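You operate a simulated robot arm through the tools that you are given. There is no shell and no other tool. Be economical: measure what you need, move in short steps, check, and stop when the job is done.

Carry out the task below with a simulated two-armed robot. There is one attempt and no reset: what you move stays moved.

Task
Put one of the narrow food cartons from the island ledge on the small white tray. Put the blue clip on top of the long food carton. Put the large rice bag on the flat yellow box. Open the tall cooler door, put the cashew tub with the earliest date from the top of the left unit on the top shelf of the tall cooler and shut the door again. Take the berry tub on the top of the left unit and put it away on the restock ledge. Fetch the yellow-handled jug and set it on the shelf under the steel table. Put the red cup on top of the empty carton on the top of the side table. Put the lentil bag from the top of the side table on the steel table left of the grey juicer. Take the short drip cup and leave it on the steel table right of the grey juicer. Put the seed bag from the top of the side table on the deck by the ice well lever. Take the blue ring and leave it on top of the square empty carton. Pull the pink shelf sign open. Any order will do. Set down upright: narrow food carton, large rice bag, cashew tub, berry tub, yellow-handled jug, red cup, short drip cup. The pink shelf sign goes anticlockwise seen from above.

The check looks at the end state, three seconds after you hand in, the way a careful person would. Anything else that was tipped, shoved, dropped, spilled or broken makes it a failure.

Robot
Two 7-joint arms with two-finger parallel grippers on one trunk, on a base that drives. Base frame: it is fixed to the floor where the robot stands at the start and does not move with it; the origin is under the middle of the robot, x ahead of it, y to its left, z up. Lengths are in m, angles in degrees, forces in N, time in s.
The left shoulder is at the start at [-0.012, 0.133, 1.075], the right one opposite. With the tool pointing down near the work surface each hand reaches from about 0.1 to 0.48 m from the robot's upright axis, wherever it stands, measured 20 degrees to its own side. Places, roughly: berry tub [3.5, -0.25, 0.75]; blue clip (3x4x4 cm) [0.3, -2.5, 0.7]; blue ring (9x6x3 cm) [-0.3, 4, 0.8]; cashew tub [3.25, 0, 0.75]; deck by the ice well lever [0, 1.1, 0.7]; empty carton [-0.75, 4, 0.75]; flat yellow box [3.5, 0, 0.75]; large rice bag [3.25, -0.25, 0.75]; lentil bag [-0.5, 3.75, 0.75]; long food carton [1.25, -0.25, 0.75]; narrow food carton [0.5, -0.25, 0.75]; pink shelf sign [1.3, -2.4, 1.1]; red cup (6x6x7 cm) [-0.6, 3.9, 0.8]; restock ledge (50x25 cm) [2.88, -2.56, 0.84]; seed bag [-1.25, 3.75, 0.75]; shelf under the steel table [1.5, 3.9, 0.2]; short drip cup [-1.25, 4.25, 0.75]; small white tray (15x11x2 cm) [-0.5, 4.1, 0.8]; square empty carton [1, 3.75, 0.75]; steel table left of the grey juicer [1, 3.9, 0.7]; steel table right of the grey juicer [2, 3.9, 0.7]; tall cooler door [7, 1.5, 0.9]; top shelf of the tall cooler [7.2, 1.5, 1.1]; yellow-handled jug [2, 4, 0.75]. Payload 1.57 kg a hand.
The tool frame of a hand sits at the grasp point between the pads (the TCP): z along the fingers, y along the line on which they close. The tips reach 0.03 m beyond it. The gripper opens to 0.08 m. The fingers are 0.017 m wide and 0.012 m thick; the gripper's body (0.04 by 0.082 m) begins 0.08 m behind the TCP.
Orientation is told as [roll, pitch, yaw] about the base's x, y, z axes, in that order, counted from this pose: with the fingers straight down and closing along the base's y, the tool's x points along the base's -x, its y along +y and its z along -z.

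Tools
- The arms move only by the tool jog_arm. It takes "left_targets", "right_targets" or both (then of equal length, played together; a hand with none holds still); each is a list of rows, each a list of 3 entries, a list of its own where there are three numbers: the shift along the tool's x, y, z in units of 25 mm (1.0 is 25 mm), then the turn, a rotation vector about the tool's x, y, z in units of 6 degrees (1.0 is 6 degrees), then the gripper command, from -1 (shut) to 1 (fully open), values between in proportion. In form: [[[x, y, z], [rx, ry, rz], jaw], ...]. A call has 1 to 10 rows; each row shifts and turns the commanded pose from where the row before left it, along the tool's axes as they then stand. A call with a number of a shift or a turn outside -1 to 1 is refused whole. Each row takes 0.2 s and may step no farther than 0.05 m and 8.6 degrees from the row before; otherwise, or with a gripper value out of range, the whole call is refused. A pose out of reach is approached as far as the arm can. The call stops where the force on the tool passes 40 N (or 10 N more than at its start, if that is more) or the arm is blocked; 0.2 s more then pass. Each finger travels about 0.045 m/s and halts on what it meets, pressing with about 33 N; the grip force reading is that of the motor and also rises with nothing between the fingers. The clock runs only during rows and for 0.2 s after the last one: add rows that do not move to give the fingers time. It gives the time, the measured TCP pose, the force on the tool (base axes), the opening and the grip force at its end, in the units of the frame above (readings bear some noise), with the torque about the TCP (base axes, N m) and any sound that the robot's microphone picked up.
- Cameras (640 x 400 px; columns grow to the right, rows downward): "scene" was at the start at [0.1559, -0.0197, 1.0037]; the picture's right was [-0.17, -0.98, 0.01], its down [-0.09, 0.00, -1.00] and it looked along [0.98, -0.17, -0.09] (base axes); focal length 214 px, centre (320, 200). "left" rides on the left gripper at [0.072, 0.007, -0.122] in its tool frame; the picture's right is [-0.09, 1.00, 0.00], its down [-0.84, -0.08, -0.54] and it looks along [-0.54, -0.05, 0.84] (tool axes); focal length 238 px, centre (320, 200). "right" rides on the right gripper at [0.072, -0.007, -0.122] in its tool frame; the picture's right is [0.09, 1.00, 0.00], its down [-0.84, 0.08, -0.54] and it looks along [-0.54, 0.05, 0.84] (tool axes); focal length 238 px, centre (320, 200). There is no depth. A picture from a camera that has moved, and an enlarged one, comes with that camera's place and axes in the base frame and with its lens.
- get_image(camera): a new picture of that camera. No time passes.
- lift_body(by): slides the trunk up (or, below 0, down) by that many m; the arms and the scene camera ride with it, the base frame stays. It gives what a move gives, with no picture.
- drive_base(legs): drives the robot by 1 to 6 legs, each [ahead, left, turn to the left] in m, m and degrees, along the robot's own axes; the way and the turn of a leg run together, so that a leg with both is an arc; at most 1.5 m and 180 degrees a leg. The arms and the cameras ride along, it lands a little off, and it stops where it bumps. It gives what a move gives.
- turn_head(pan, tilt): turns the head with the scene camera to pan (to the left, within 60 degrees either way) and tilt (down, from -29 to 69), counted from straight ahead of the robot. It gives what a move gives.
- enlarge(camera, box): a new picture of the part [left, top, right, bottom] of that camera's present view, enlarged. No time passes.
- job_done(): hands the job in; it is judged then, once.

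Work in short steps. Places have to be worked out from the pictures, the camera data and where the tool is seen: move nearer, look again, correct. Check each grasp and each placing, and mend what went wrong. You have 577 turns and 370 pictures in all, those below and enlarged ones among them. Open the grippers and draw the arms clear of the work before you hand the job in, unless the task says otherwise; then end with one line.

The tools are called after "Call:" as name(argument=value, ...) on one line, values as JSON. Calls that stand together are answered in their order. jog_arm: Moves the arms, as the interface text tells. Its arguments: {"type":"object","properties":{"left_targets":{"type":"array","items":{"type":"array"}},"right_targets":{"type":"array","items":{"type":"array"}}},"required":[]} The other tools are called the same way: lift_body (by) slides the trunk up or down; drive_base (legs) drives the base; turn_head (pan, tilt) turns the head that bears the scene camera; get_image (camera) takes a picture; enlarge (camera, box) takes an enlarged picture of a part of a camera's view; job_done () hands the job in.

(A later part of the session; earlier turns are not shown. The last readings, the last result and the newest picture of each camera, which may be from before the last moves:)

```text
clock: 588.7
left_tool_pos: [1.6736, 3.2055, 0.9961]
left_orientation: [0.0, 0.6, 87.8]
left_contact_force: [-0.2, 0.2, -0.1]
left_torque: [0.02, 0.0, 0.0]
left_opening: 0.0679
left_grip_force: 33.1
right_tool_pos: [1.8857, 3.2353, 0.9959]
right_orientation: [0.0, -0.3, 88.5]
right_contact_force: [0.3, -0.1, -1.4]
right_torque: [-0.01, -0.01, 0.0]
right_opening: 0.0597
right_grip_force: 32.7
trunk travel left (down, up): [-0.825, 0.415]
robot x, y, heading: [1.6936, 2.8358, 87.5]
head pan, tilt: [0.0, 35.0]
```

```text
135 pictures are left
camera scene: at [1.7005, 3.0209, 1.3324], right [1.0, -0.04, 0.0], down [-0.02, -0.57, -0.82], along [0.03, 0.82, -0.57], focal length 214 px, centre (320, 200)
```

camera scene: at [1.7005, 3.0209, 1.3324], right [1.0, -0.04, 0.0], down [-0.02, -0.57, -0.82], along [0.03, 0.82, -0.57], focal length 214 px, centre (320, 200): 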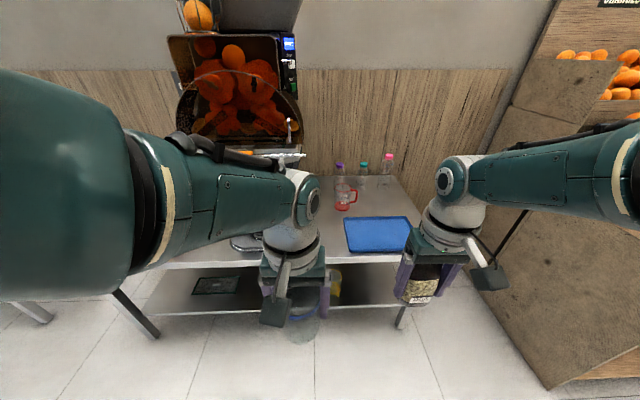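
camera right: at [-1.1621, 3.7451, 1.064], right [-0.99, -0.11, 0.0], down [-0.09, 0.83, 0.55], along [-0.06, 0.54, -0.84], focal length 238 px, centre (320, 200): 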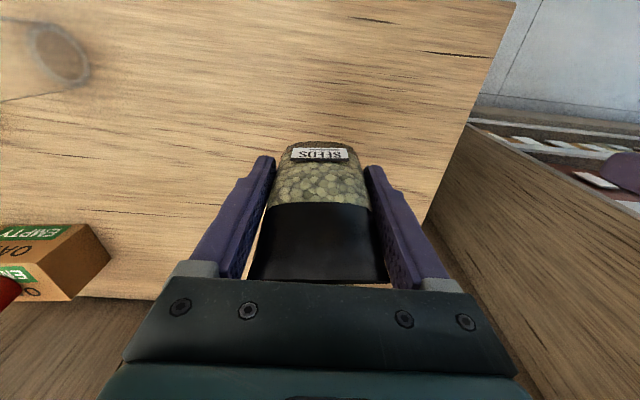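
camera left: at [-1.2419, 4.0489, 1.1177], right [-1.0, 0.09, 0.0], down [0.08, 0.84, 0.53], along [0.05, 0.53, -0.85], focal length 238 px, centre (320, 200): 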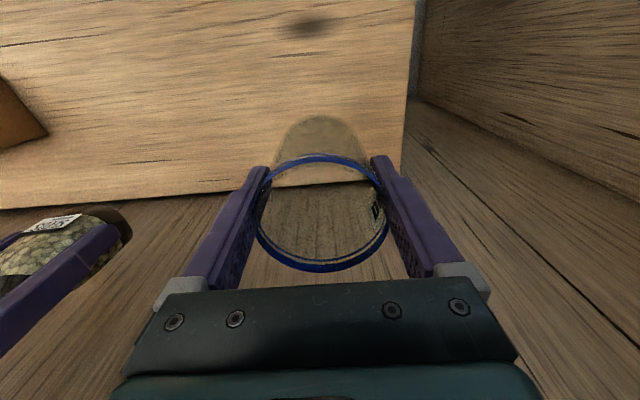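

The left arm would come too near the juicer there; instead I'll set the cup where the jug stood (≈(2.05, 3.86), right of the juicer).

Call:
drive_base(legs=[[0, -0.37, 2.4], [0.4, 0, 0]])

Call:
turn_head(pan=5, tilt=40)

Call:
get_image(camera="scene")

Call:
get_image(camera="left")

```text
clock: 593.1
left_tool_pos: [2.0247, 3.5949, 0.9949]
left_orientation: [-0.1, 0.7, 89.7]
left_contact_force: [-1.1, -0.9, 0.3]
left_torque: [0.0, -0.02, -0.03]
left_opening: 0.0677
left_grip_force: 33.2
right_tool_pos: [2.2372, 3.631, 0.9954]
right_orientation: [0.0, -0.2, 90.3]
right_contact_force: [0.0, 0.4, -1.0]
right_torque: [0.01, 0.03, -0.02]
right_opening: 0.0597
right_grip_force: 32.8
trunk travel left (down, up): [-0.825, 0.415]
robot x, y, heading: [2.0526, 3.2224, 89.2]
head pan, tilt: [0.0, 35.0]
```

```text
clock: 593.7
left_tool_pos: [2.0241, 3.5947, 0.9955]
left_orientation: [0.1, 0.7, 89.7]
left_contact_force: [-0.1, 0.0, 0.0]
left_torque: [0.02, 0.02, -0.01]
left_opening: 0.0679
left_grip_force: 33.0
right_tool_pos: [2.2365, 3.6311, 0.9946]
right_orientation: [0.0, -0.1, 90.3]
right_contact_force: [0.4, 0.5, -0.1]
right_torque: [-0.02, -0.01, -0.03]
right_opening: 0.0596
right_grip_force: 33.1
trunk travel left (down, up): [-0.825, 0.415]
robot x, y, heading: [2.0578, 3.2206, 90.0]
head pan, tilt: [5.0, 40.0]
```

```text
134 pictures are left
camera scene: at [2.0505, 3.408, 1.3249], right [1.0, 0.08, 0.0], down [0.05, -0.64, -0.77], along [-0.06, 0.76, -0.64], focal length 214 px, centre (320, 200)
```

scene: 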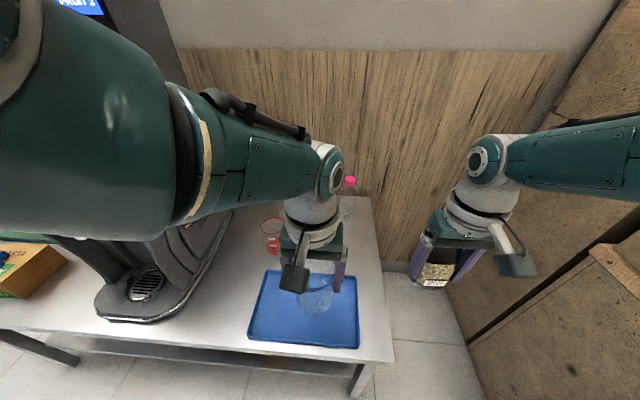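

```text
133 pictures are left
camera left: at [2.0172, 3.5235, 1.1177], right [-1.0, 0.1, 0.0], down [0.08, 0.84, 0.53], along [0.05, 0.53, -0.85], focal length 238 px, centre (320, 200)
```

left: 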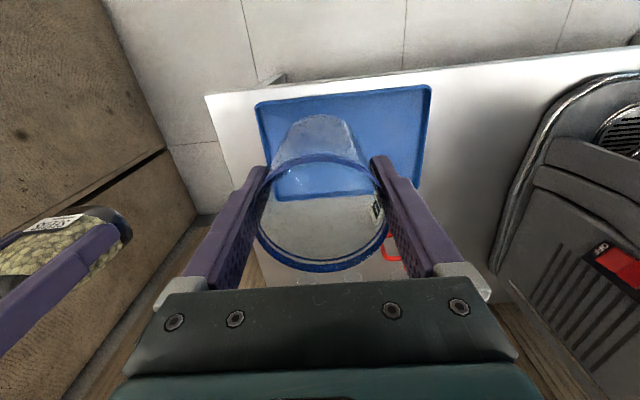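

I shift 9 cm more to the right for elbow clearance and then advance.

Call:
drive_base(legs=[[0, -0.095, 0], [0.265, 0, 0]])

Call:
get_image(camera="left")

Call:
get_image(camera="scene")

```text
clock: 596.4
left_tool_pos: [2.1201, 3.8607, 0.9958]
left_orientation: [0.0, 0.7, 89.8]
left_contact_force: [-0.4, 0.9, 0.1]
left_torque: [0.02, -0.02, 0.02]
left_opening: 0.0677
left_grip_force: 33.0
right_tool_pos: [2.3318, 3.8964, 0.9948]
right_orientation: [-0.1, -0.1, 90.4]
right_contact_force: [0.7, 0.3, -0.8]
right_torque: [-0.02, 0.04, 0.0]
right_opening: 0.0594
right_grip_force: 33.6
trunk travel left (down, up): [-0.825, 0.415]
robot x, y, heading: [2.155, 3.4849, 89.7]
head pan, tilt: [5.0, 40.0]
```

```text
132 pictures are left
camera left: at [2.1128, 3.7891, 1.1176], right [-1.0, 0.1, 0.0], down [0.08, 0.84, 0.53], along [0.05, 0.53, -0.85], focal length 238 px, centre (320, 200)
```

left: 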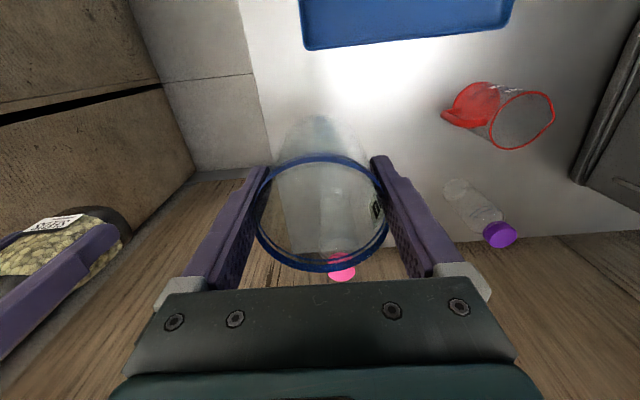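

```text
131 pictures are left
camera scene: at [2.1464, 3.6737, 1.3249], right [1.0, 0.08, 0.0], down [0.05, -0.64, -0.77], along [-0.06, 0.76, -0.64], focal length 214 px, centre (320, 200)
```

scene: 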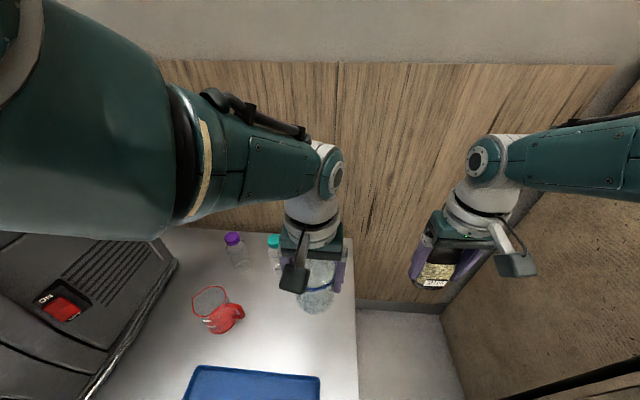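

The spot is clear and the seed bag hangs beside the table edge. I lower the cup with the trunk.

Call:
lift_body(by=-0.2)

Call:
lift_body(by=-0.035)

Call:
lift_body(by=-0.01)

Call:
get_image(camera="left")

```text
clock: 598.5
left_tool_pos: [2.1202, 3.8594, 0.7948]
left_orientation: [0.0, 0.7, 89.8]
left_contact_force: [0.3, 0.2, -0.2]
left_torque: [-0.02, -0.02, 0.02]
left_opening: 0.0678
left_grip_force: 33.0
right_tool_pos: [2.332, 3.8977, 0.7949]
right_orientation: [0.0, 0.0, 90.4]
right_contact_force: [0.0, -0.1, -0.5]
right_torque: [-0.03, 0.0, -0.01]
right_opening: 0.0595
right_grip_force: 33.2
trunk travel left (down, up): [-0.625, 0.615]
robot x, y, heading: [2.1563, 3.4905, 89.7]
head pan, tilt: [5.0, 40.0]
```

```text
clock: 599.3
left_tool_pos: [2.1199, 3.8597, 0.7611]
left_orientation: [-0.1, 0.7, 89.8]
left_contact_force: [0.5, 0.9, 0.0]
left_torque: [-0.03, 0.01, -0.01]
left_opening: 0.0682
left_grip_force: 33.1
right_tool_pos: [2.3316, 3.8975, 0.7596]
right_orientation: [0.0, -0.2, 90.4]
right_contact_force: [0.1, -0.6, -1.0]
right_torque: [-0.01, 0.0, 0.02]
right_opening: 0.0595
right_grip_force: 33.1
trunk travel left (down, up): [-0.59, 0.65]
robot x, y, heading: [2.1569, 3.4873, 89.9]
head pan, tilt: [5.0, 40.0]
```

```text
clock: 599.9
left_tool_pos: [2.1201, 3.8594, 0.7502]
left_orientation: [-0.1, 0.7, 89.8]
left_contact_force: [-0.4, 1.0, -0.1]
left_torque: [-0.01, -0.01, 0.01]
left_opening: 0.0678
left_grip_force: 33.1
right_tool_pos: [2.3314, 3.8965, 0.7497]
right_orientation: [0.0, -0.1, 90.4]
right_contact_force: [-0.1, -0.4, -1.7]
right_torque: [-0.01, -0.02, -0.01]
right_opening: 0.0596
right_grip_force: 32.5
trunk travel left (down, up): [-0.58, 0.66]
robot x, y, heading: [2.1537, 3.491, 89.6]
head pan, tilt: [5.0, 40.0]
```

```text
130 pictures are left
camera left: at [2.1129, 3.7892, 0.8726], right [-1.0, 0.1, 0.0], down [0.08, 0.84, 0.53], along [0.05, 0.53, -0.85], focal length 238 px, centre (320, 200)
```

left: 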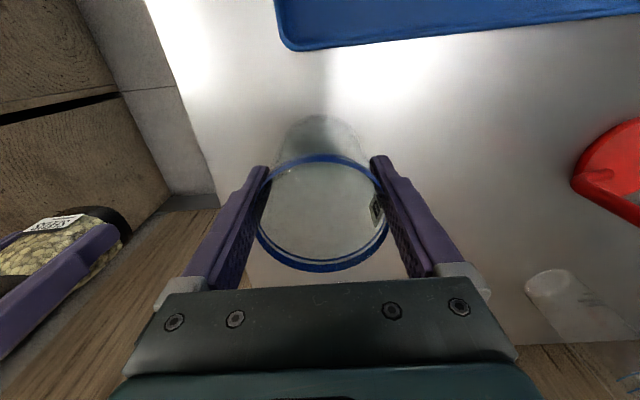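

Call:
lift_body(by=-0.006)

Call:
lift_body(by=-0.006)

```text
clock: 600.5
left_tool_pos: [2.1198, 3.8611, 0.7452]
left_orientation: [0.0, 0.7, 89.7]
left_contact_force: [-1.2, -6.4, 21.8]
left_torque: [-0.28, 0.03, -0.02]
left_opening: 0.0679
left_grip_force: 33.6
right_tool_pos: [2.3306, 3.8972, 0.7444]
right_orientation: [0.0, -0.1, 90.3]
right_contact_force: [0.0, 0.1, -0.8]
right_torque: [-0.01, -0.02, 0.01]
right_opening: 0.0595
right_grip_force: 33.0
trunk travel left (down, up): [-0.574, 0.666]
robot x, y, heading: [2.1561, 3.4896, 89.6]
head pan, tilt: [5.0, 40.0]
```

```text
clock: 601.0
left_tool_pos: [2.1204, 3.8651, 0.7413]
left_orientation: [0.0, 0.3, 89.8]
left_contact_force: [1.1, -1.9, 30.6]
left_torque: [0.31, -0.02, -0.07]
left_opening: 0.0677
left_grip_force: 32.9
right_tool_pos: [2.3328, 3.8986, 0.7388]
right_orientation: [0.0, -0.3, 90.4]
right_contact_force: [0.0, 0.9, -0.6]
right_torque: [-0.04, 0.0, -0.02]
right_opening: 0.0596
right_grip_force: 32.9
trunk travel left (down, up): [-0.568, 0.672]
robot x, y, heading: [2.1535, 3.4893, 89.6]
head pan, tilt: [5.0, 40.0]
```

Contact. I open fully and raise.

Call:
jog_arm(left_targets=[[[0, 0, 0], [0, 0, 0], 1], [[0, 0, 0], [0, 0, 0], 1], [[0, 0, 0], [0, 0, 0], 1]])

Call:
lift_body(by=0.25)

Call:
get_image(camera="left")

```text
clock: 601.8
left_tool_pos: [2.1208, 3.8598, 0.738]
left_orientation: [0.0, 0.7, 89.7]
left_contact_force: [-0.3, 0.5, 0.2]
left_torque: [0.03, -0.02, 0.0]
left_opening: 0.0799
left_grip_force: 0.0
right_tool_pos: [2.3317, 3.8978, 0.7377]
right_orientation: [0.0, -0.1, 90.4]
right_contact_force: [-0.2, -0.1, -0.7]
right_torque: [-0.02, 0.01, -0.01]
right_opening: 0.0594
right_grip_force: 33.1
trunk travel left (down, up): [-0.568, 0.672]
robot x, y, heading: [2.1508, 3.488, 89.7]
head pan, tilt: [5.0, 40.0]
```

```text
clock: 604.4
left_tool_pos: [2.1202, 3.8596, 0.9878]
left_orientation: [0.0, 0.6, 89.7]
left_contact_force: [0.1, 0.6, -0.2]
left_torque: [-0.01, 0.0, 0.0]
left_opening: 0.0801
left_grip_force: 0.1
right_tool_pos: [2.3322, 3.898, 0.9884]
right_orientation: [0.0, -0.1, 90.5]
right_contact_force: [0.8, 0.2, -0.8]
right_torque: [0.0, -0.02, 0.02]
right_opening: 0.0594
right_grip_force: 33.1
trunk travel left (down, up): [-0.818, 0.422]
robot x, y, heading: [2.1528, 3.487, 89.8]
head pan, tilt: [5.0, 40.0]
```

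```text
129 pictures are left
camera left: at [2.1128, 3.7891, 1.1106], right [-1.0, 0.1, 0.0], down [0.08, 0.84, 0.53], along [0.05, 0.53, -0.85], focal length 238 px, centre (320, 200)
```

left: 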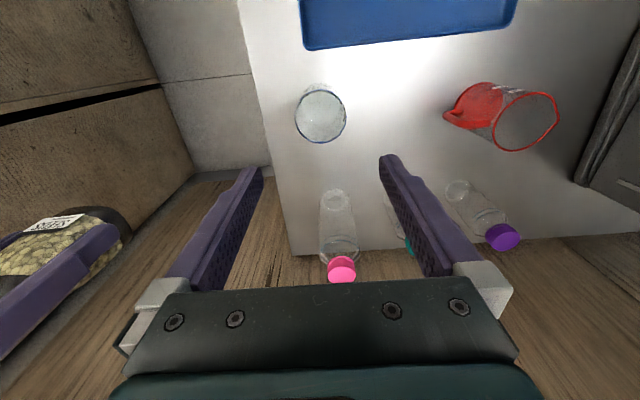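

The drip cup stands right of the juicer. Now the seed bag goes to the ice-well deck: I drive around to its west side and look.

Call:
drive_base(legs=[[-0.75, 0, 0], [0, 1.5, 0], [0, 1.5, 0], [0, 0, -90], [0, -1.4, 0]])

Call:
turn_head(pan=0, tilt=35)

Call:
get_image(camera="scene")

```text
clock: 632.8
left_tool_pos: [-0.4232, 1.3492, 0.9887]
left_orientation: [0.1, 0.7, 2.0]
left_contact_force: [-0.3, -0.2, 0.2]
left_torque: [0.03, 0.01, -0.01]
left_opening: 0.0802
left_grip_force: 0.1
right_tool_pos: [-0.3769, 1.1388, 0.987]
right_orientation: [-0.1, -0.1, 2.7]
right_contact_force: [-1.2, 0.5, -1.4]
right_torque: [0.02, 0.0, -0.03]
right_opening: 0.0597
right_grip_force: 33.2
trunk travel left (down, up): [-0.818, 0.422]
robot x, y, heading: [-0.7938, 1.3048, 1.9]
head pan, tilt: [5.0, 40.0]
```

```text
clock: 633.4
left_tool_pos: [-0.4243, 1.3492, 0.9886]
left_orientation: [-0.1, 0.7, 1.9]
left_contact_force: [0.2, -0.6, -0.7]
left_torque: [-0.02, 0.0, -0.02]
left_opening: 0.0799
left_grip_force: 0.0
right_tool_pos: [-0.3784, 1.1379, 0.9872]
right_orientation: [0.0, 0.0, 2.7]
right_contact_force: [0.0, 0.3, -0.6]
right_torque: [-0.04, -0.01, 0.03]
right_opening: 0.0595
right_grip_force: 33.4
trunk travel left (down, up): [-0.818, 0.422]
robot x, y, heading: [-0.7909, 1.3022, 1.8]
head pan, tilt: [0.0, 35.0]
```

```text
128 pictures are left
camera scene: at [-0.606, 1.3089, 1.3254], right [0.04, -1.0, 0.0], down [-0.57, -0.02, -0.82], along [0.82, 0.03, -0.57], focal length 214 px, centre (320, 200)
```

scene: 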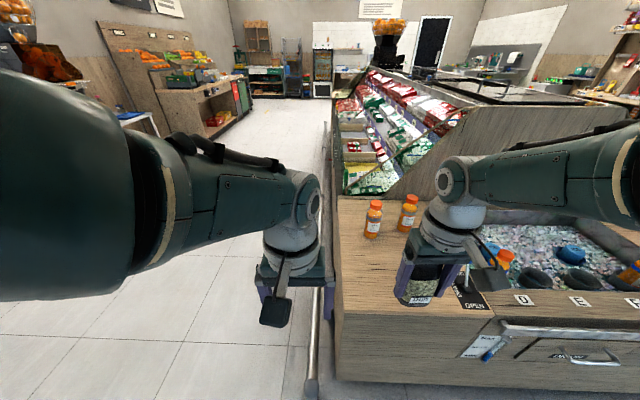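

Call:
drive_base(legs=[[0, 0.12, 0]])

Call:
enlarge(camera="scene", box=[330, 180, 640, 380])

Call:
get_image(camera="right")

```text
clock: 634.7
left_tool_pos: [-0.427, 1.4671, 0.9888]
left_orientation: [0.0, 0.6, 2.2]
left_contact_force: [-0.4, 1.0, 0.5]
left_torque: [0.02, -0.03, 0.02]
left_opening: 0.0801
left_grip_force: 0.0
right_tool_pos: [-0.3815, 1.2568, 0.988]
right_orientation: [0.0, -0.2, 2.7]
right_contact_force: [0.1, -0.7, -1.3]
right_torque: [-0.01, 0.01, -0.03]
right_opening: 0.0595
right_grip_force: 32.7
trunk travel left (down, up): [-0.818, 0.422]
robot x, y, heading: [-0.7995, 1.4157, 2.0]
head pan, tilt: [0.0, 35.0]
```

```text
2.00 times, centred on (485, 280) of scene
camera zoom: at [-0.6102, 1.4281, 1.3254], right [0.04, -1.0, 0.0], down [-0.57, -0.02, -0.82], along [0.82, 0.03, -0.57], focal length 429 px, centre (-10, 40)
```

zoom: 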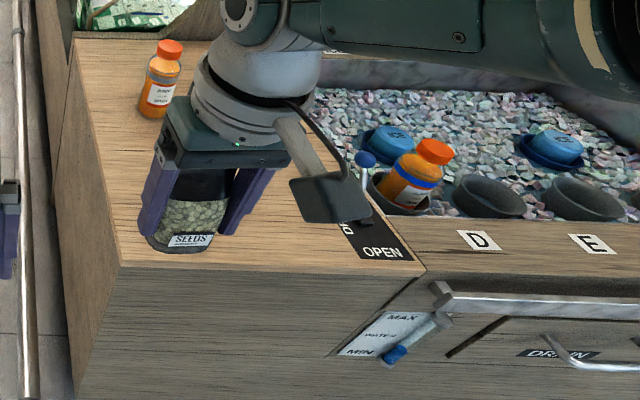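

```text
126 pictures are left
camera right: at [-0.4538, 1.2467, 1.1096], right [-0.14, 0.99, 0.0], down [0.83, 0.12, 0.54], along [0.54, 0.08, -0.84], focal length 238 px, centre (320, 200)
```

right: 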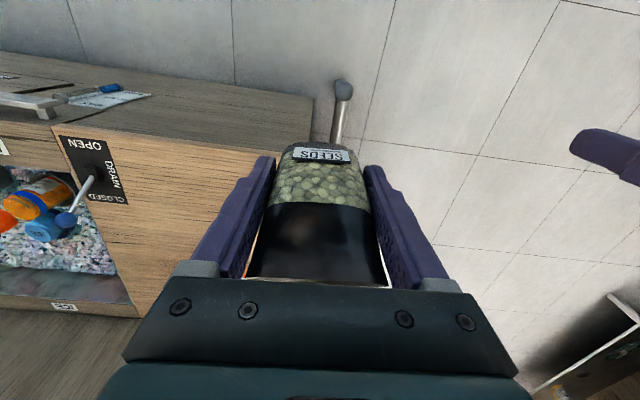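

Lever plate is at about (-0.20, 0.85). I'll set the bag at about (-0.13, 1.03), clear of the lever and bottles. I raise the left hand a bit and move over.

Call:
jog_arm(left_targets=[[[0, 0, -0.8], [0, 0, 0], 0], [[0, 0, -0.8], [0, 0, 0], 0], [[0, 0, -0.8], [0, 0, 0], 0]])

Call:
drive_base(legs=[[0.245, -0.235, 0]])

Call:
get_image(camera="right")

Call:
get_image(camera="scene")

```text
clock: 635.5
left_tool_pos: [-0.4033, 1.458, 1.0366]
left_orientation: [0.1, 0.8, 2.1]
left_contact_force: [-1.1, 0.8, -0.7]
left_torque: [0.0, 0.01, -0.01]
left_opening: 0.0399
left_grip_force: 0.1
left hand out of reach, approached as far as the arm can: row 1, 2, 3
right_tool_pos: [-0.3821, 1.2586, 0.9885]
right_orientation: [0.1, 0.0, 2.8]
right_contact_force: [0.0, 0.2, -0.9]
right_torque: [-0.03, -0.01, -0.03]
right_opening: 0.0594
right_grip_force: 33.0
trunk travel left (down, up): [-0.818, 0.422]
robot x, y, heading: [-0.7994, 1.4189, 1.9]
head pan, tilt: [0.0, 35.0]
```

```text
clock: 637.7
left_tool_pos: [-0.1519, 1.2376, 1.037]
left_orientation: [0.1, 0.8, 2.2]
left_contact_force: [0.6, 0.4, -0.3]
left_torque: [-0.01, -0.02, 0.0]
left_opening: 0.0399
left_grip_force: 0.0
right_tool_pos: [-0.1296, 1.0378, 0.9868]
right_orientation: [0.1, -0.1, 2.8]
right_contact_force: [1.2, -0.3, 0.2]
right_torque: [-0.03, -0.03, 0.0]
right_opening: 0.0594
right_grip_force: 33.5
trunk travel left (down, up): [-0.818, 0.422]
robot x, y, heading: [-0.5455, 1.1977, 2.0]
head pan, tilt: [0.0, 35.0]
```

```text
125 pictures are left
camera right: at [-0.2014, 1.0262, 1.1095], right [-0.14, 0.99, 0.0], down [0.83, 0.12, 0.54], along [0.54, 0.08, -0.84], focal length 238 px, centre (320, 200)
```

right: 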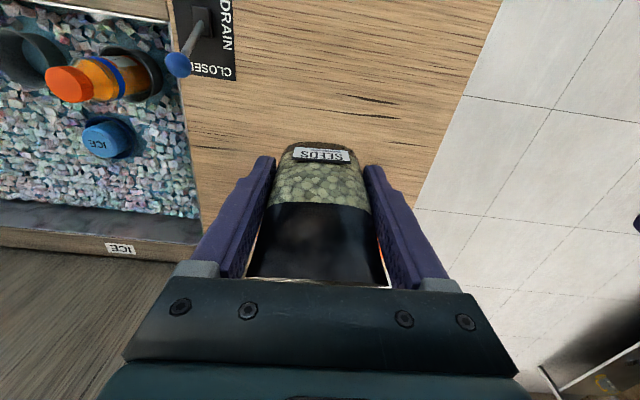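

```text
124 pictures are left
camera scene: at [-0.3579, 1.2074, 1.3254], right [0.04, -1.0, 0.0], down [-0.57, -0.02, -0.82], along [0.82, 0.03, -0.57], focal length 214 px, centre (320, 200)
```

scene: 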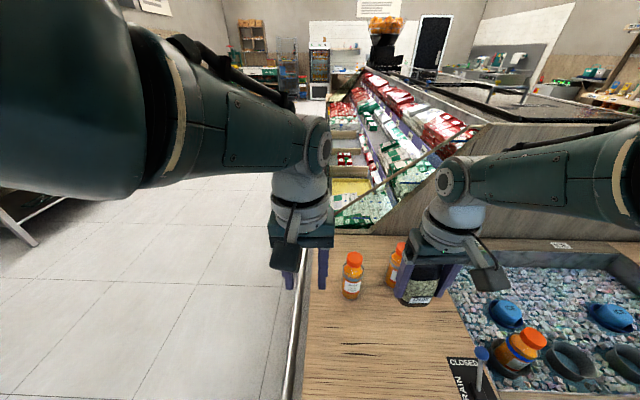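

Clear below. I lower the bag.

Call:
lift_body(by=-0.2)

Call:
lift_body(by=-0.025)

Call:
get_image(camera="scene")

```text
clock: 639.9
left_tool_pos: [-0.1508, 1.2353, 0.8374]
left_orientation: [0.1, 0.8, 2.2]
left_contact_force: [-0.4, 0.2, 0.3]
left_torque: [0.0, 0.03, -0.02]
left_opening: 0.0398
left_grip_force: 0.1
right_tool_pos: [-0.1302, 1.0383, 0.7877]
right_orientation: [0.0, -0.1, 2.8]
right_contact_force: [0.1, 0.6, -1.3]
right_torque: [0.0, -0.01, -0.02]
right_opening: 0.059
right_grip_force: 33.3
trunk travel left (down, up): [-0.618, 0.622]
robot x, y, heading: [-0.5453, 1.1981, 2.1]
head pan, tilt: [0.0, 35.0]
```

```text
clock: 640.6
left_tool_pos: [-0.15, 1.2367, 0.8129]
left_orientation: [-0.1, 0.6, 2.2]
left_contact_force: [0.2, -0.6, 0.5]
left_torque: [-0.02, 0.01, 0.01]
left_opening: 0.0399
left_grip_force: 0.2
right_tool_pos: [-0.1255, 1.0383, 0.7651]
right_orientation: [-0.1, -0.6, 2.9]
right_contact_force: [0.3, 0.3, 21.7]
right_torque: [0.27, -0.24, 0.02]
right_opening: 0.0597
right_grip_force: 33.1
trunk travel left (down, up): [-0.593, 0.647]
robot x, y, heading: [-0.5433, 1.2005, 1.8]
head pan, tilt: [0.0, 35.0]
```

```text
123 pictures are left
camera scene: at [-0.3562, 1.2071, 1.101], right [0.04, -1.0, 0.0], down [-0.57, -0.02, -0.82], along [0.82, 0.03, -0.57], focal length 214 px, centre (320, 200)
```

scene: 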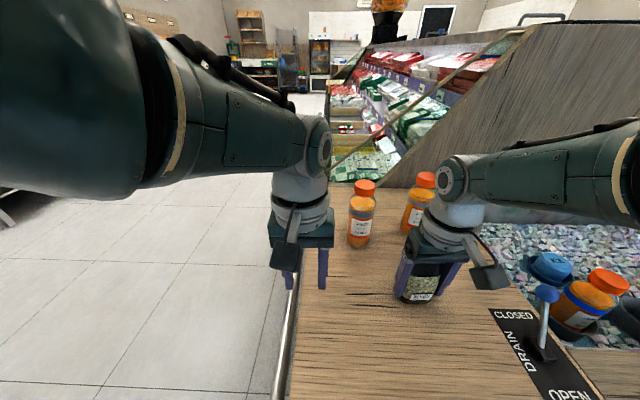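

Contact with the deck. I release and raise.

Call:
jog_arm(right_targets=[[[0, 0, -0.1], [0, 0, 0], 0.9], [[0, 0, 0], [0, 0, 0], 0.9], [[0, 0, 0], [0, 0, 0], 0.9], [[0, 0, 0], [0, 0, 0], 0.9]])

Call:
lift_body(by=0.25)

Call:
get_image(camera="right")

```text
clock: 641.6
left_tool_pos: [-0.1507, 1.237, 0.8116]
left_orientation: [0.1, 0.8, 2.2]
left_contact_force: [0.1, -0.6, 0.5]
left_torque: [-0.02, 0.05, -0.01]
left_opening: 0.04
left_grip_force: 0.0
right_tool_pos: [-0.1288, 1.0376, 0.7651]
right_orientation: [0.0, 0.0, 2.8]
right_contact_force: [0.0, 0.2, -0.4]
right_torque: [0.0, -0.02, -0.03]
right_opening: 0.0759
right_grip_force: 0.0
trunk travel left (down, up): [-0.593, 0.647]
robot x, y, heading: [-0.5481, 1.1997, 2.2]
head pan, tilt: [0.0, 35.0]
```

```text
clock: 644.1
left_tool_pos: [-0.1517, 1.2368, 1.0615]
left_orientation: [0.1, 0.8, 2.2]
left_contact_force: [-0.6, 0.6, -0.9]
left_torque: [0.0, 0.01, -0.01]
left_opening: 0.04
left_grip_force: 0.1
right_tool_pos: [-0.129, 1.0381, 1.0151]
right_orientation: [0.0, -0.1, 2.8]
right_contact_force: [-0.1, 0.9, 0.3]
right_torque: [0.01, 0.0, 0.0]
right_opening: 0.076
right_grip_force: 0.2
trunk travel left (down, up): [-0.843, 0.397]
robot x, y, heading: [-0.5477, 1.1967, 2.1]
head pan, tilt: [0.0, 35.0]
```

```text
122 pictures are left
camera right: at [-0.2001, 1.0264, 1.1369], right [-0.14, 0.99, 0.0], down [0.83, 0.12, 0.54], along [0.54, 0.08, -0.84], focal length 238 px, centre (320, 200)
```

right: 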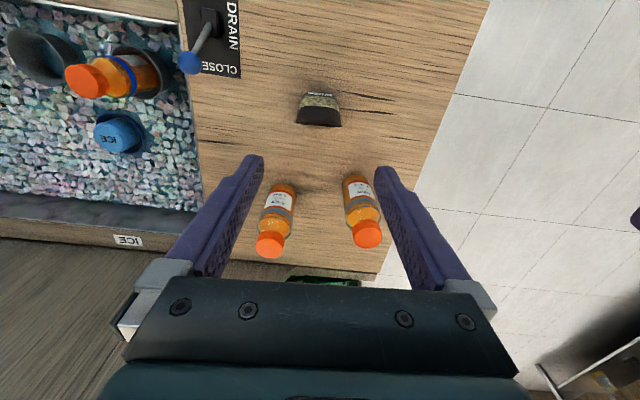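

Seed bag placed. Remaining: rice bag, berry tub and cashew tub at the unit near (3.3, -0.1). I drive round into the aisle and along it.

Call:
drive_base(legs=[[-0.4, 0, -2], [0, -1.2, 0], [0, -1.15, 0], [1.5, 0, 0], [1.5, 0, 0], [1.1, 0, 0]])

Call:
turn_head(pan=45, tilt=30)

Call:
get_image(camera="scene")

```text
clock: 676.9
left_tool_pos: [3.5135, -1.1513, 1.0614]
left_orientation: [0.2, 0.8, 0.1]
left_contact_force: [-0.3, 0.6, 0.8]
left_torque: [0.01, 0.0, 0.0]
left_opening: 0.04
left_grip_force: 0.1
right_tool_pos: [3.5294, -1.3498, 1.0151]
right_orientation: [0.0, 0.1, 0.7]
right_contact_force: [0.2, 0.3, -0.2]
right_torque: [-0.01, 0.0, -0.01]
right_opening: 0.0758
right_grip_force: 0.1
trunk travel left (down, up): [-0.843, 0.397]
robot x, y, heading: [3.1156, -1.1749, 0.2]
head pan, tilt: [0.0, 35.0]
```

```text
clock: 678.0
left_tool_pos: [3.515, -1.146, 1.0615]
left_orientation: [0.3, 0.7, 0.5]
left_contact_force: [-0.3, 0.6, 0.2]
left_torque: [0.01, 0.01, 0.01]
left_opening: 0.0398
left_grip_force: 0.1
right_tool_pos: [3.5285, -1.3496, 1.0145]
right_orientation: [0.0, 0.0, 0.8]
right_contact_force: [-0.8, -0.7, 1.1]
right_torque: [-0.02, -0.02, 0.04]
right_opening: 0.0758
right_grip_force: 0.0
trunk travel left (down, up): [-0.843, 0.397]
robot x, y, heading: [3.119, -1.172, -0.2]
head pan, tilt: [45.0, 30.0]
```

```text
121 pictures are left
camera scene: at [3.3071, -1.1644, 1.3536], right [0.08, -1.0, 0.0], down [-0.54, -0.05, -0.84], along [0.84, 0.07, -0.54], focal length 214 px, centre (320, 200)
```

scene: 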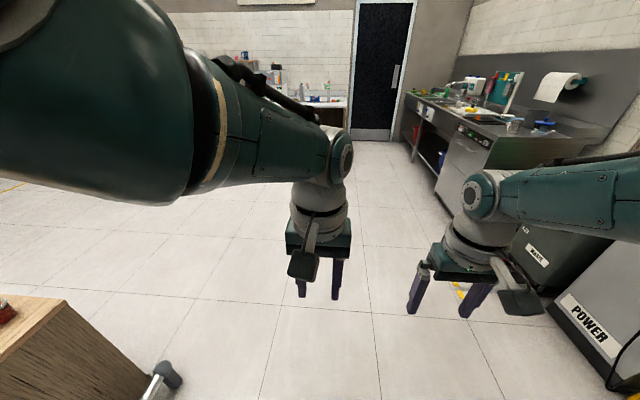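

I turn to face the unit.

Call:
turn_head(pan=0, tilt=40)

Call:
drive_base(legs=[[0, 0, 90]])

Call:
get_image(camera="scene")

```text
clock: 679.1
left_tool_pos: [3.5126, -1.1527, 1.062]
left_orientation: [0.0, 0.9, -0.1]
left_contact_force: [-0.3, 0.9, -0.6]
left_torque: [0.0, 0.01, -0.01]
left_opening: 0.0399
left_grip_force: 0.0
right_tool_pos: [3.5289, -1.3488, 1.0158]
right_orientation: [-0.1, 0.1, 0.8]
right_contact_force: [-0.1, 0.1, 0.0]
right_torque: [0.02, 0.01, -0.01]
right_opening: 0.0761
right_grip_force: 0.0
trunk travel left (down, up): [-0.843, 0.397]
robot x, y, heading: [3.1173, -1.1718, -0.2]
head pan, tilt: [0.0, 40.0]
```

```text
clock: 683.4
left_tool_pos: [3.0831, -0.7795, 1.0605]
left_orientation: [0.1, 0.9, 92.0]
left_contact_force: [0.5, 0.4, -0.5]
left_torque: [0.01, 0.02, 0.02]
left_opening: 0.0398
left_grip_force: 0.0
right_tool_pos: [3.283, -0.7575, 1.0149]
right_orientation: [0.1, 0.1, 92.5]
right_contact_force: [-0.6, -0.5, 0.2]
right_torque: [0.01, -0.01, 0.0]
right_opening: 0.0759
right_grip_force: 0.1
trunk travel left (down, up): [-0.843, 0.397]
robot x, y, heading: [3.1164, -1.1727, 91.7]
head pan, tilt: [0.0, 40.0]
```

```text
120 pictures are left
camera scene: at [3.1126, -0.9872, 1.3429], right [1.0, 0.03, 0.0], down [0.02, -0.64, -0.77], along [-0.02, 0.77, -0.64], focal length 214 px, centre (320, 200)
```

scene: 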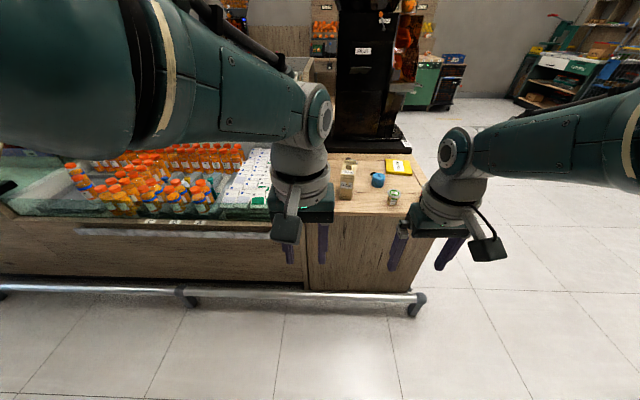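

Call:
enlarge(camera="scene", box=[300, 130, 460, 240])

```text
3.64 times, centred on (380, 185) of scene
camera zoom: at [3.1126, -0.9872, 1.3429], right [1.0, 0.03, 0.0], down [0.02, -0.64, -0.77], along [-0.02, 0.77, -0.64], focal length 780 px, centre (102, 254)
```

zoom: 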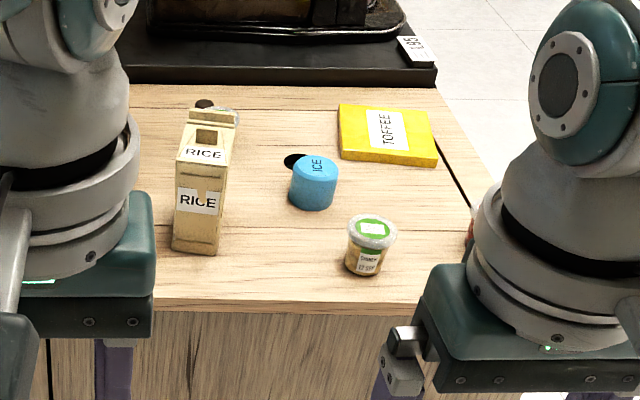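

I take closer looks at the labels.

Call:
enlarge(camera="scene", box=[380, 180, 404, 202])

Call:
get_image(camera="right")

Call:
get_image(camera="left")

```text
16.00 times, centred on (392, 191) of scene
camera zoom: at [3.1126, -0.9872, 1.3429], right [1.0, 0.03, 0.0], down [0.02, -0.64, -0.77], along [-0.02, 0.77, -0.64], focal length 3432 px, centre (-832, 344)
```

zoom: 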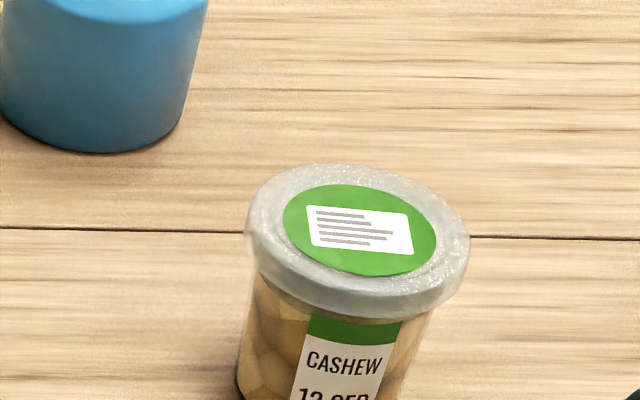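

```text
117 pictures are left
camera right: at [3.2916, -0.8296, 1.1369], right [-0.99, -0.14, 0.0], down [-0.11, 0.83, 0.54], along [-0.07, 0.54, -0.84], focal length 238 px, centre (320, 200)
```

right: 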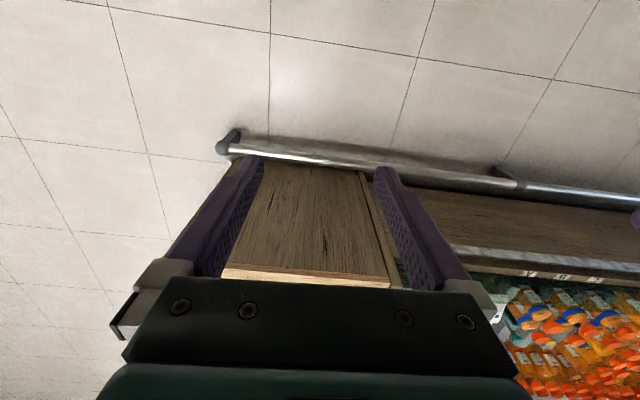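

```text
116 pictures are left
camera left: at [3.0779, -0.8498, 1.1838], right [-1.0, 0.06, 0.0], down [0.05, 0.85, 0.53], along [0.03, 0.53, -0.85], focal length 238 px, centre (320, 200)
```

left: 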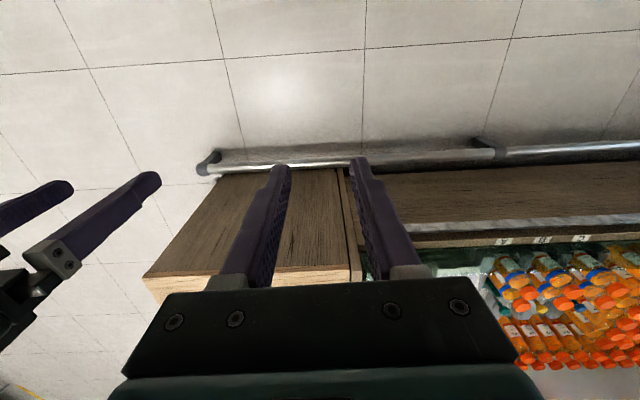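

That tub is cashew "12 SEP". Others may be hidden behind the hand; I shift the viewpoint.

Call:
drive_base(legs=[[0.15, -0.3, -1.7]])

Call:
enlarge(camera="scene", box=[180, 110, 480, 320])

```text
clock: 685.6
left_tool_pos: [3.3902, -0.6216, 1.0619]
left_orientation: [0.1, 0.8, 89.9]
left_contact_force: [0.0, -0.6, 0.0]
left_torque: [0.03, -0.01, 0.0]
left_opening: 0.0401
left_grip_force: 0.0
right_tool_pos: [3.591, -0.6064, 1.014]
right_orientation: [0.0, 0.0, 90.6]
right_contact_force: [-0.4, -0.1, 0.2]
right_torque: [-0.01, 0.0, 0.01]
right_opening: 0.0761
right_grip_force: 0.0
trunk travel left (down, up): [-0.843, 0.397]
robot x, y, heading: [3.4119, -1.0149, 89.9]
head pan, tilt: [0.0, 40.0]
```

```text
1.90 times, centred on (330, 215) of scene
camera zoom: at [3.4139, -0.8307, 1.3429], right [1.0, 0.0, 0.0], down [0.0, -0.64, -0.77], along [0.0, 0.77, -0.64], focal length 408 px, centre (301, 171)
```

zoom: 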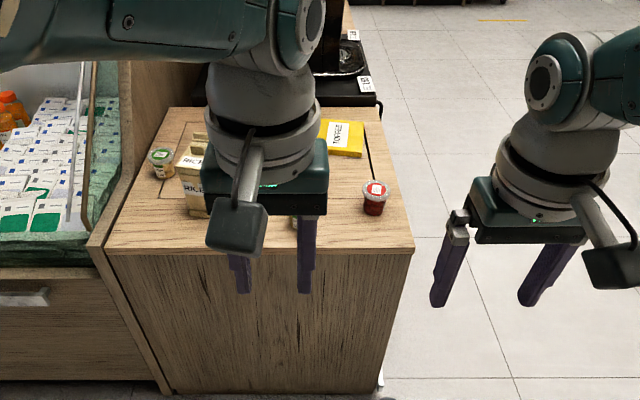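

Now a second green tub (left) and a red-lid tub (right) are visible. I zoom on both.

Call:
enlarge(camera="scene", box=[246, 182, 276, 206])

Call:
enlarge(camera="scene", box=[352, 200, 388, 230])

```text
16.00 times, centred on (261, 194) of scene
camera zoom: at [3.4139, -0.8307, 1.3429], right [1.0, 0.0, 0.0], down [0.0, -0.64, -0.77], along [0.0, 0.77, -0.64], focal length 3432 px, centre (1264, 296)
```

zoom: 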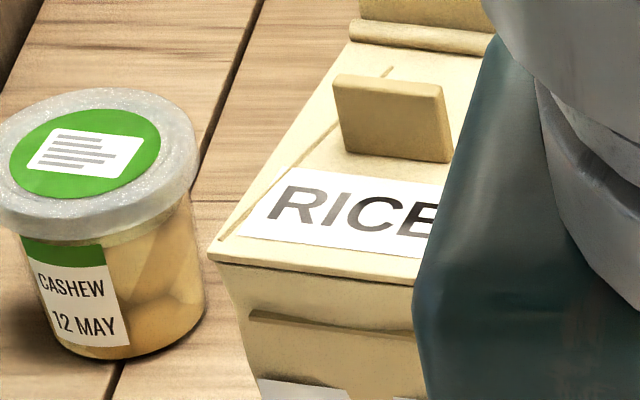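

```text
13.33 times, centred on (370, 215) of scene
camera zoom: at [3.4139, -0.8307, 1.3429], right [1.0, 0.0, 0.0], down [0.0, -0.64, -0.77], along [0.0, 0.77, -0.64], focal length 2860 px, centre (-347, 0)
```

zoom: 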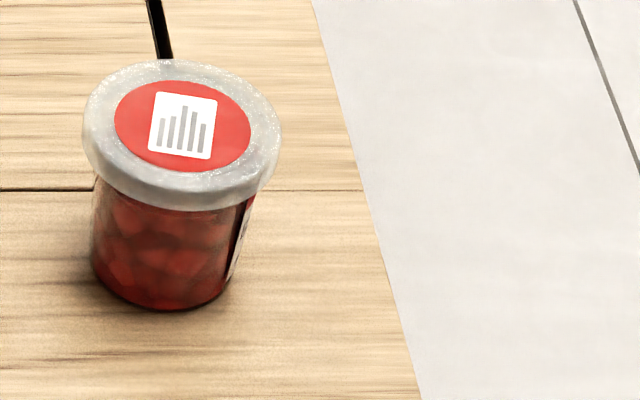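

The left green tub is cashew "12 MAY", but something stands behind the rice bag at about (3.25, 0.05) — likely another tub. I move in so a hand camera can see it.

Call:
drive_base(legs=[[0.3, 0.05, 0]])

Call:
get_image(camera="left")

Call:
get_image(camera="scene")

```text
clock: 687.7
left_tool_pos: [3.3408, -0.3158, 1.0623]
left_orientation: [0.0, 0.9, 90.0]
left_contact_force: [-0.2, 0.5, -0.4]
left_torque: [0.03, 0.01, -0.04]
left_opening: 0.04
left_grip_force: 0.1
right_tool_pos: [3.5402, -0.3006, 1.0146]
right_orientation: [0.0, 0.1, 90.6]
right_contact_force: [-0.5, 0.3, 0.0]
right_torque: [-0.01, 0.0, 0.02]
right_opening: 0.0759
right_grip_force: 0.1
trunk travel left (down, up): [-0.843, 0.397]
robot x, y, heading: [3.3642, -0.7115, 90.0]
head pan, tilt: [0.0, 40.0]
```

```text
112 pictures are left
camera left: at [3.3332, -0.3865, 1.1837], right [-1.0, 0.09, 0.0], down [0.08, 0.84, 0.53], along [0.05, 0.53, -0.85], focal length 238 px, centre (320, 200)
```

left: 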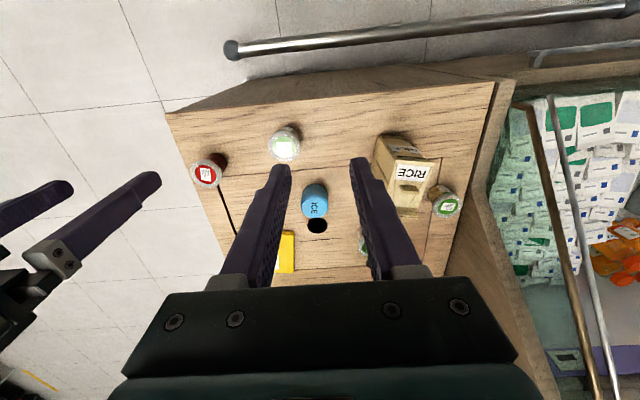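

```text
111 pictures are left
camera scene: at [3.3633, -0.5248, 1.3429], right [1.0, 0.0, 0.0], down [0.0, -0.64, -0.77], along [0.0, 0.77, -0.64], focal length 214 px, centre (320, 200)
```

scene: 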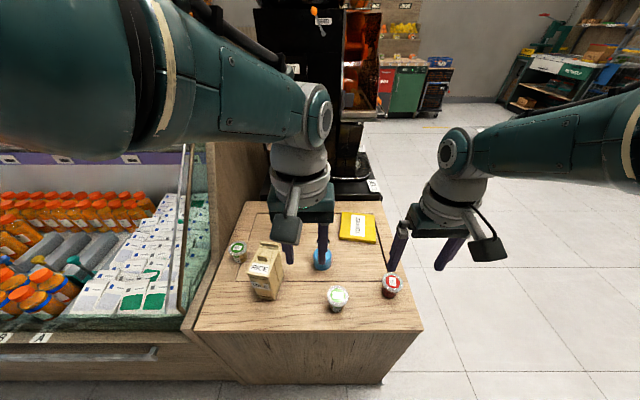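

A third green tub shows at about (3.27, 0.0). I shift to read its date.

Call:
drive_base(legs=[[-0.1, -0.17, 0]])

Call:
turn_head(pan=10, tilt=40)

Call:
enlarge(camera="scene", box=[170, 180, 330, 290])

```text
clock: 689.3
left_tool_pos: [3.51, -0.4163, 1.0614]
left_orientation: [0.1, 0.7, 89.5]
left_contact_force: [0.0, -0.2, 0.2]
left_torque: [-0.01, -0.01, -0.02]
left_opening: 0.0403
left_grip_force: 0.0
right_tool_pos: [3.7092, -0.404, 1.0149]
right_orientation: [0.1, -0.1, 90.2]
right_contact_force: [0.1, 0.3, 0.0]
right_torque: [0.03, 0.04, 0.02]
right_opening: 0.0758
right_grip_force: 0.1
trunk travel left (down, up): [-0.843, 0.397]
robot x, y, heading: [3.5317, -0.8134, 89.5]
head pan, tilt: [0.0, 40.0]
```

```text
clock: 690.0
left_tool_pos: [3.5078, -0.4162, 1.061]
left_orientation: [0.3, 0.7, 89.8]
left_contact_force: [0.9, 0.2, 0.7]
left_torque: [-0.03, 0.0, 0.0]
left_opening: 0.04
left_grip_force: 0.0
right_tool_pos: [3.7096, -0.4029, 1.0144]
right_orientation: [0.0, 0.2, 90.2]
right_contact_force: [0.4, -0.8, -0.1]
right_torque: [0.0, 0.03, 0.0]
right_opening: 0.0759
right_grip_force: 0.2
trunk travel left (down, up): [-0.843, 0.397]
robot x, y, heading: [3.5291, -0.8091, 89.5]
head pan, tilt: [10.0, 40.0]
```

```text
3.64 times, centred on (250, 235) of scene
camera zoom: at [3.5285, -0.626, 1.3434], right [1.0, 0.03, 0.0], down [0.02, -0.64, -0.77], along [-0.02, 0.77, -0.64], focal length 780 px, centre (574, 73)
```

zoom: 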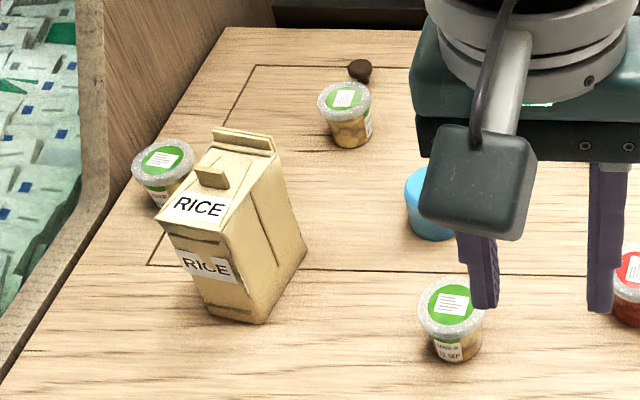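

Its label faces right. I move further right and pan left to read it.

Call:
drive_base(legs=[[0.0, -0.3, 25]])

Call:
turn_head(pan=12, tilt=40)

Call:
get_image(camera="scene")

```text
clock: 692.0
left_tool_pos: [3.6282, -0.4018, 1.0614]
left_orientation: [0.3, 0.8, 114.7]
left_contact_force: [-0.3, -0.6, -0.3]
left_torque: [-0.02, -0.01, 0.0]
left_opening: 0.0403
left_grip_force: 0.0
right_tool_pos: [3.8069, -0.3058, 1.0144]
right_orientation: [0.1, 0.1, 115.0]
right_contact_force: [-1.1, 0.1, 0.4]
right_torque: [0.03, 0.01, 0.01]
right_opening: 0.0759
right_grip_force: 0.2
trunk travel left (down, up): [-0.843, 0.397]
robot x, y, heading: [3.8163, -0.7562, 114.1]
head pan, tilt: [10.0, 40.0]
```

```text
clock: 692.6
left_tool_pos: [3.6274, -0.4018, 1.0621]
left_orientation: [0.4, 0.7, 115.1]
left_contact_force: [0.2, 0.2, 0.1]
left_torque: [-0.02, 0.0, -0.01]
left_opening: 0.0401
left_grip_force: 0.0
right_tool_pos: [3.8078, -0.3052, 1.0143]
right_orientation: [0.0, 0.1, 115.1]
right_contact_force: [-0.3, 0.3, 0.6]
right_torque: [0.03, -0.02, 0.02]
right_opening: 0.076
right_grip_force: 0.1
trunk travel left (down, up): [-0.843, 0.397]
robot x, y, heading: [3.8216, -0.7545, 114.1]
head pan, tilt: [12.0, 40.0]
```

```text
109 pictures are left
camera scene: at [3.7351, -0.5842, 1.344], right [0.88, 0.47, 0.0], down [0.3, -0.56, -0.77], along [-0.36, 0.68, -0.63], focal length 214 px, centre (320, 200)
```

scene: 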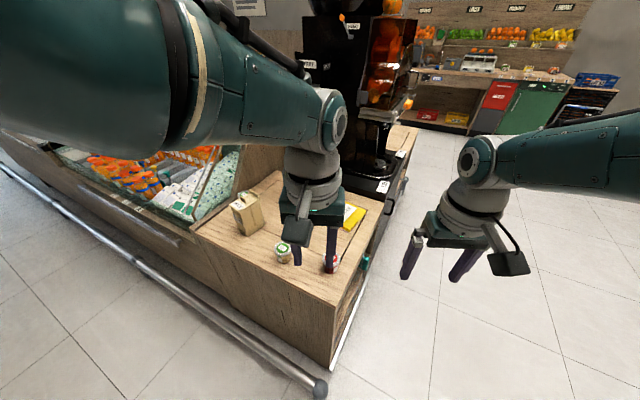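

Call:
drive_base(legs=[[-0.15, 0, 66], [-0.15, 0, 0], [0, -0.6, 0]])

Call:
turn_head(pan=0, tilt=35)

Call:
get_image(camera="scene")

```text
clock: 699.9
left_tool_pos: [3.6949, -0.2614, 1.0601]
left_orientation: [0.4, 0.7, -179.4]
left_contact_force: [0.4, 0.3, 0.2]
left_torque: [0.01, 0.0, 0.02]
left_opening: 0.0401
left_grip_force: 0.1
right_tool_pos: [3.6817, -0.0537, 1.0152]
right_orientation: [0.2, 0.0, -179.6]
right_contact_force: [0.5, -1.2, -0.5]
right_torque: [0.0, 0.0, -0.01]
right_opening: 0.0759
right_grip_force: 0.1
trunk travel left (down, up): [-0.843, 0.397]
robot x, y, heading: [4.0928, -0.2317, 179.8]
head pan, tilt: [12.0, 40.0]
```

```text
clock: 700.6
left_tool_pos: [3.6944, -0.2603, 1.0599]
left_orientation: [0.5, 0.8, -179.6]
left_contact_force: [0.4, -0.2, -0.2]
left_torque: [0.03, 0.0, -0.03]
left_opening: 0.04
left_grip_force: 0.1
right_tool_pos: [3.6834, -0.0534, 1.0141]
right_orientation: [0.2, 0.1, -179.6]
right_contact_force: [0.2, -0.1, 0.3]
right_torque: [0.01, -0.01, 0.01]
right_opening: 0.0758
right_grip_force: 0.1
trunk travel left (down, up): [-0.843, 0.397]
robot x, y, heading: [4.0914, -0.231, 179.6]
head pan, tilt: [0.0, 35.0]
```

```text
108 pictures are left
camera scene: at [3.9045, -0.2296, 1.3504], right [0.0, 1.0, 0.0], down [0.57, 0.0, -0.82], along [-0.82, 0.0, -0.57], focal length 214 px, centre (320, 200)
```

scene: 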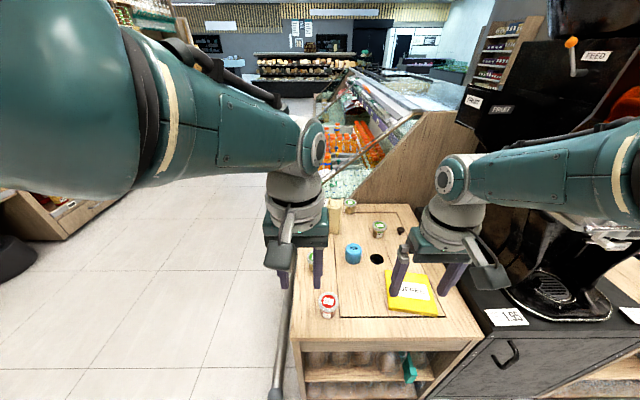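

Call:
enlarge(camera="scene", box=[364, 216, 394, 240])

Call:
enlarge(camera="scene", box=[280, 190, 480, 340])

```text
16.00 times, centred on (379, 228) of scene
camera zoom: at [3.9045, -0.2296, 1.3504], right [0.0, 1.0, 0.0], down [0.57, 0.0, -0.82], along [-0.82, 0.0, -0.57], focal length 3432 px, centre (-624, -248)
```

zoom: 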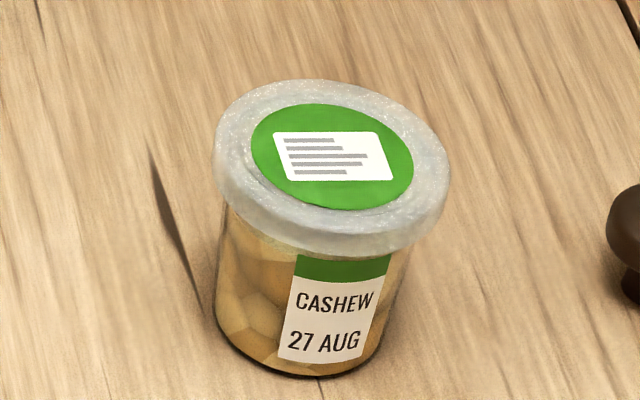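

```text
2.67 times, centred on (380, 265) of scene
camera zoom: at [3.9045, -0.2296, 1.3504], right [0.0, 1.0, 0.0], down [0.57, 0.0, -0.82], along [-0.82, 0.0, -0.57], focal length 572 px, centre (160, 27)
```

zoom: 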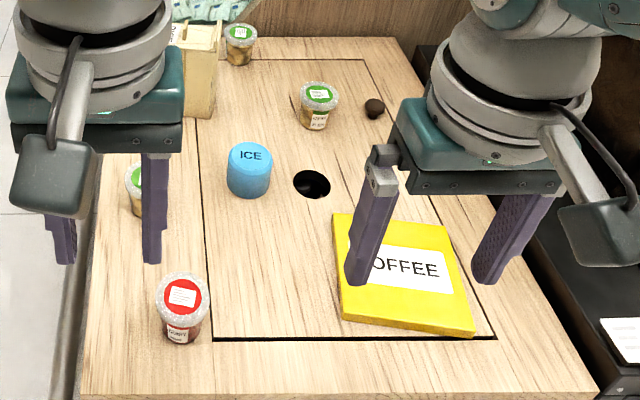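

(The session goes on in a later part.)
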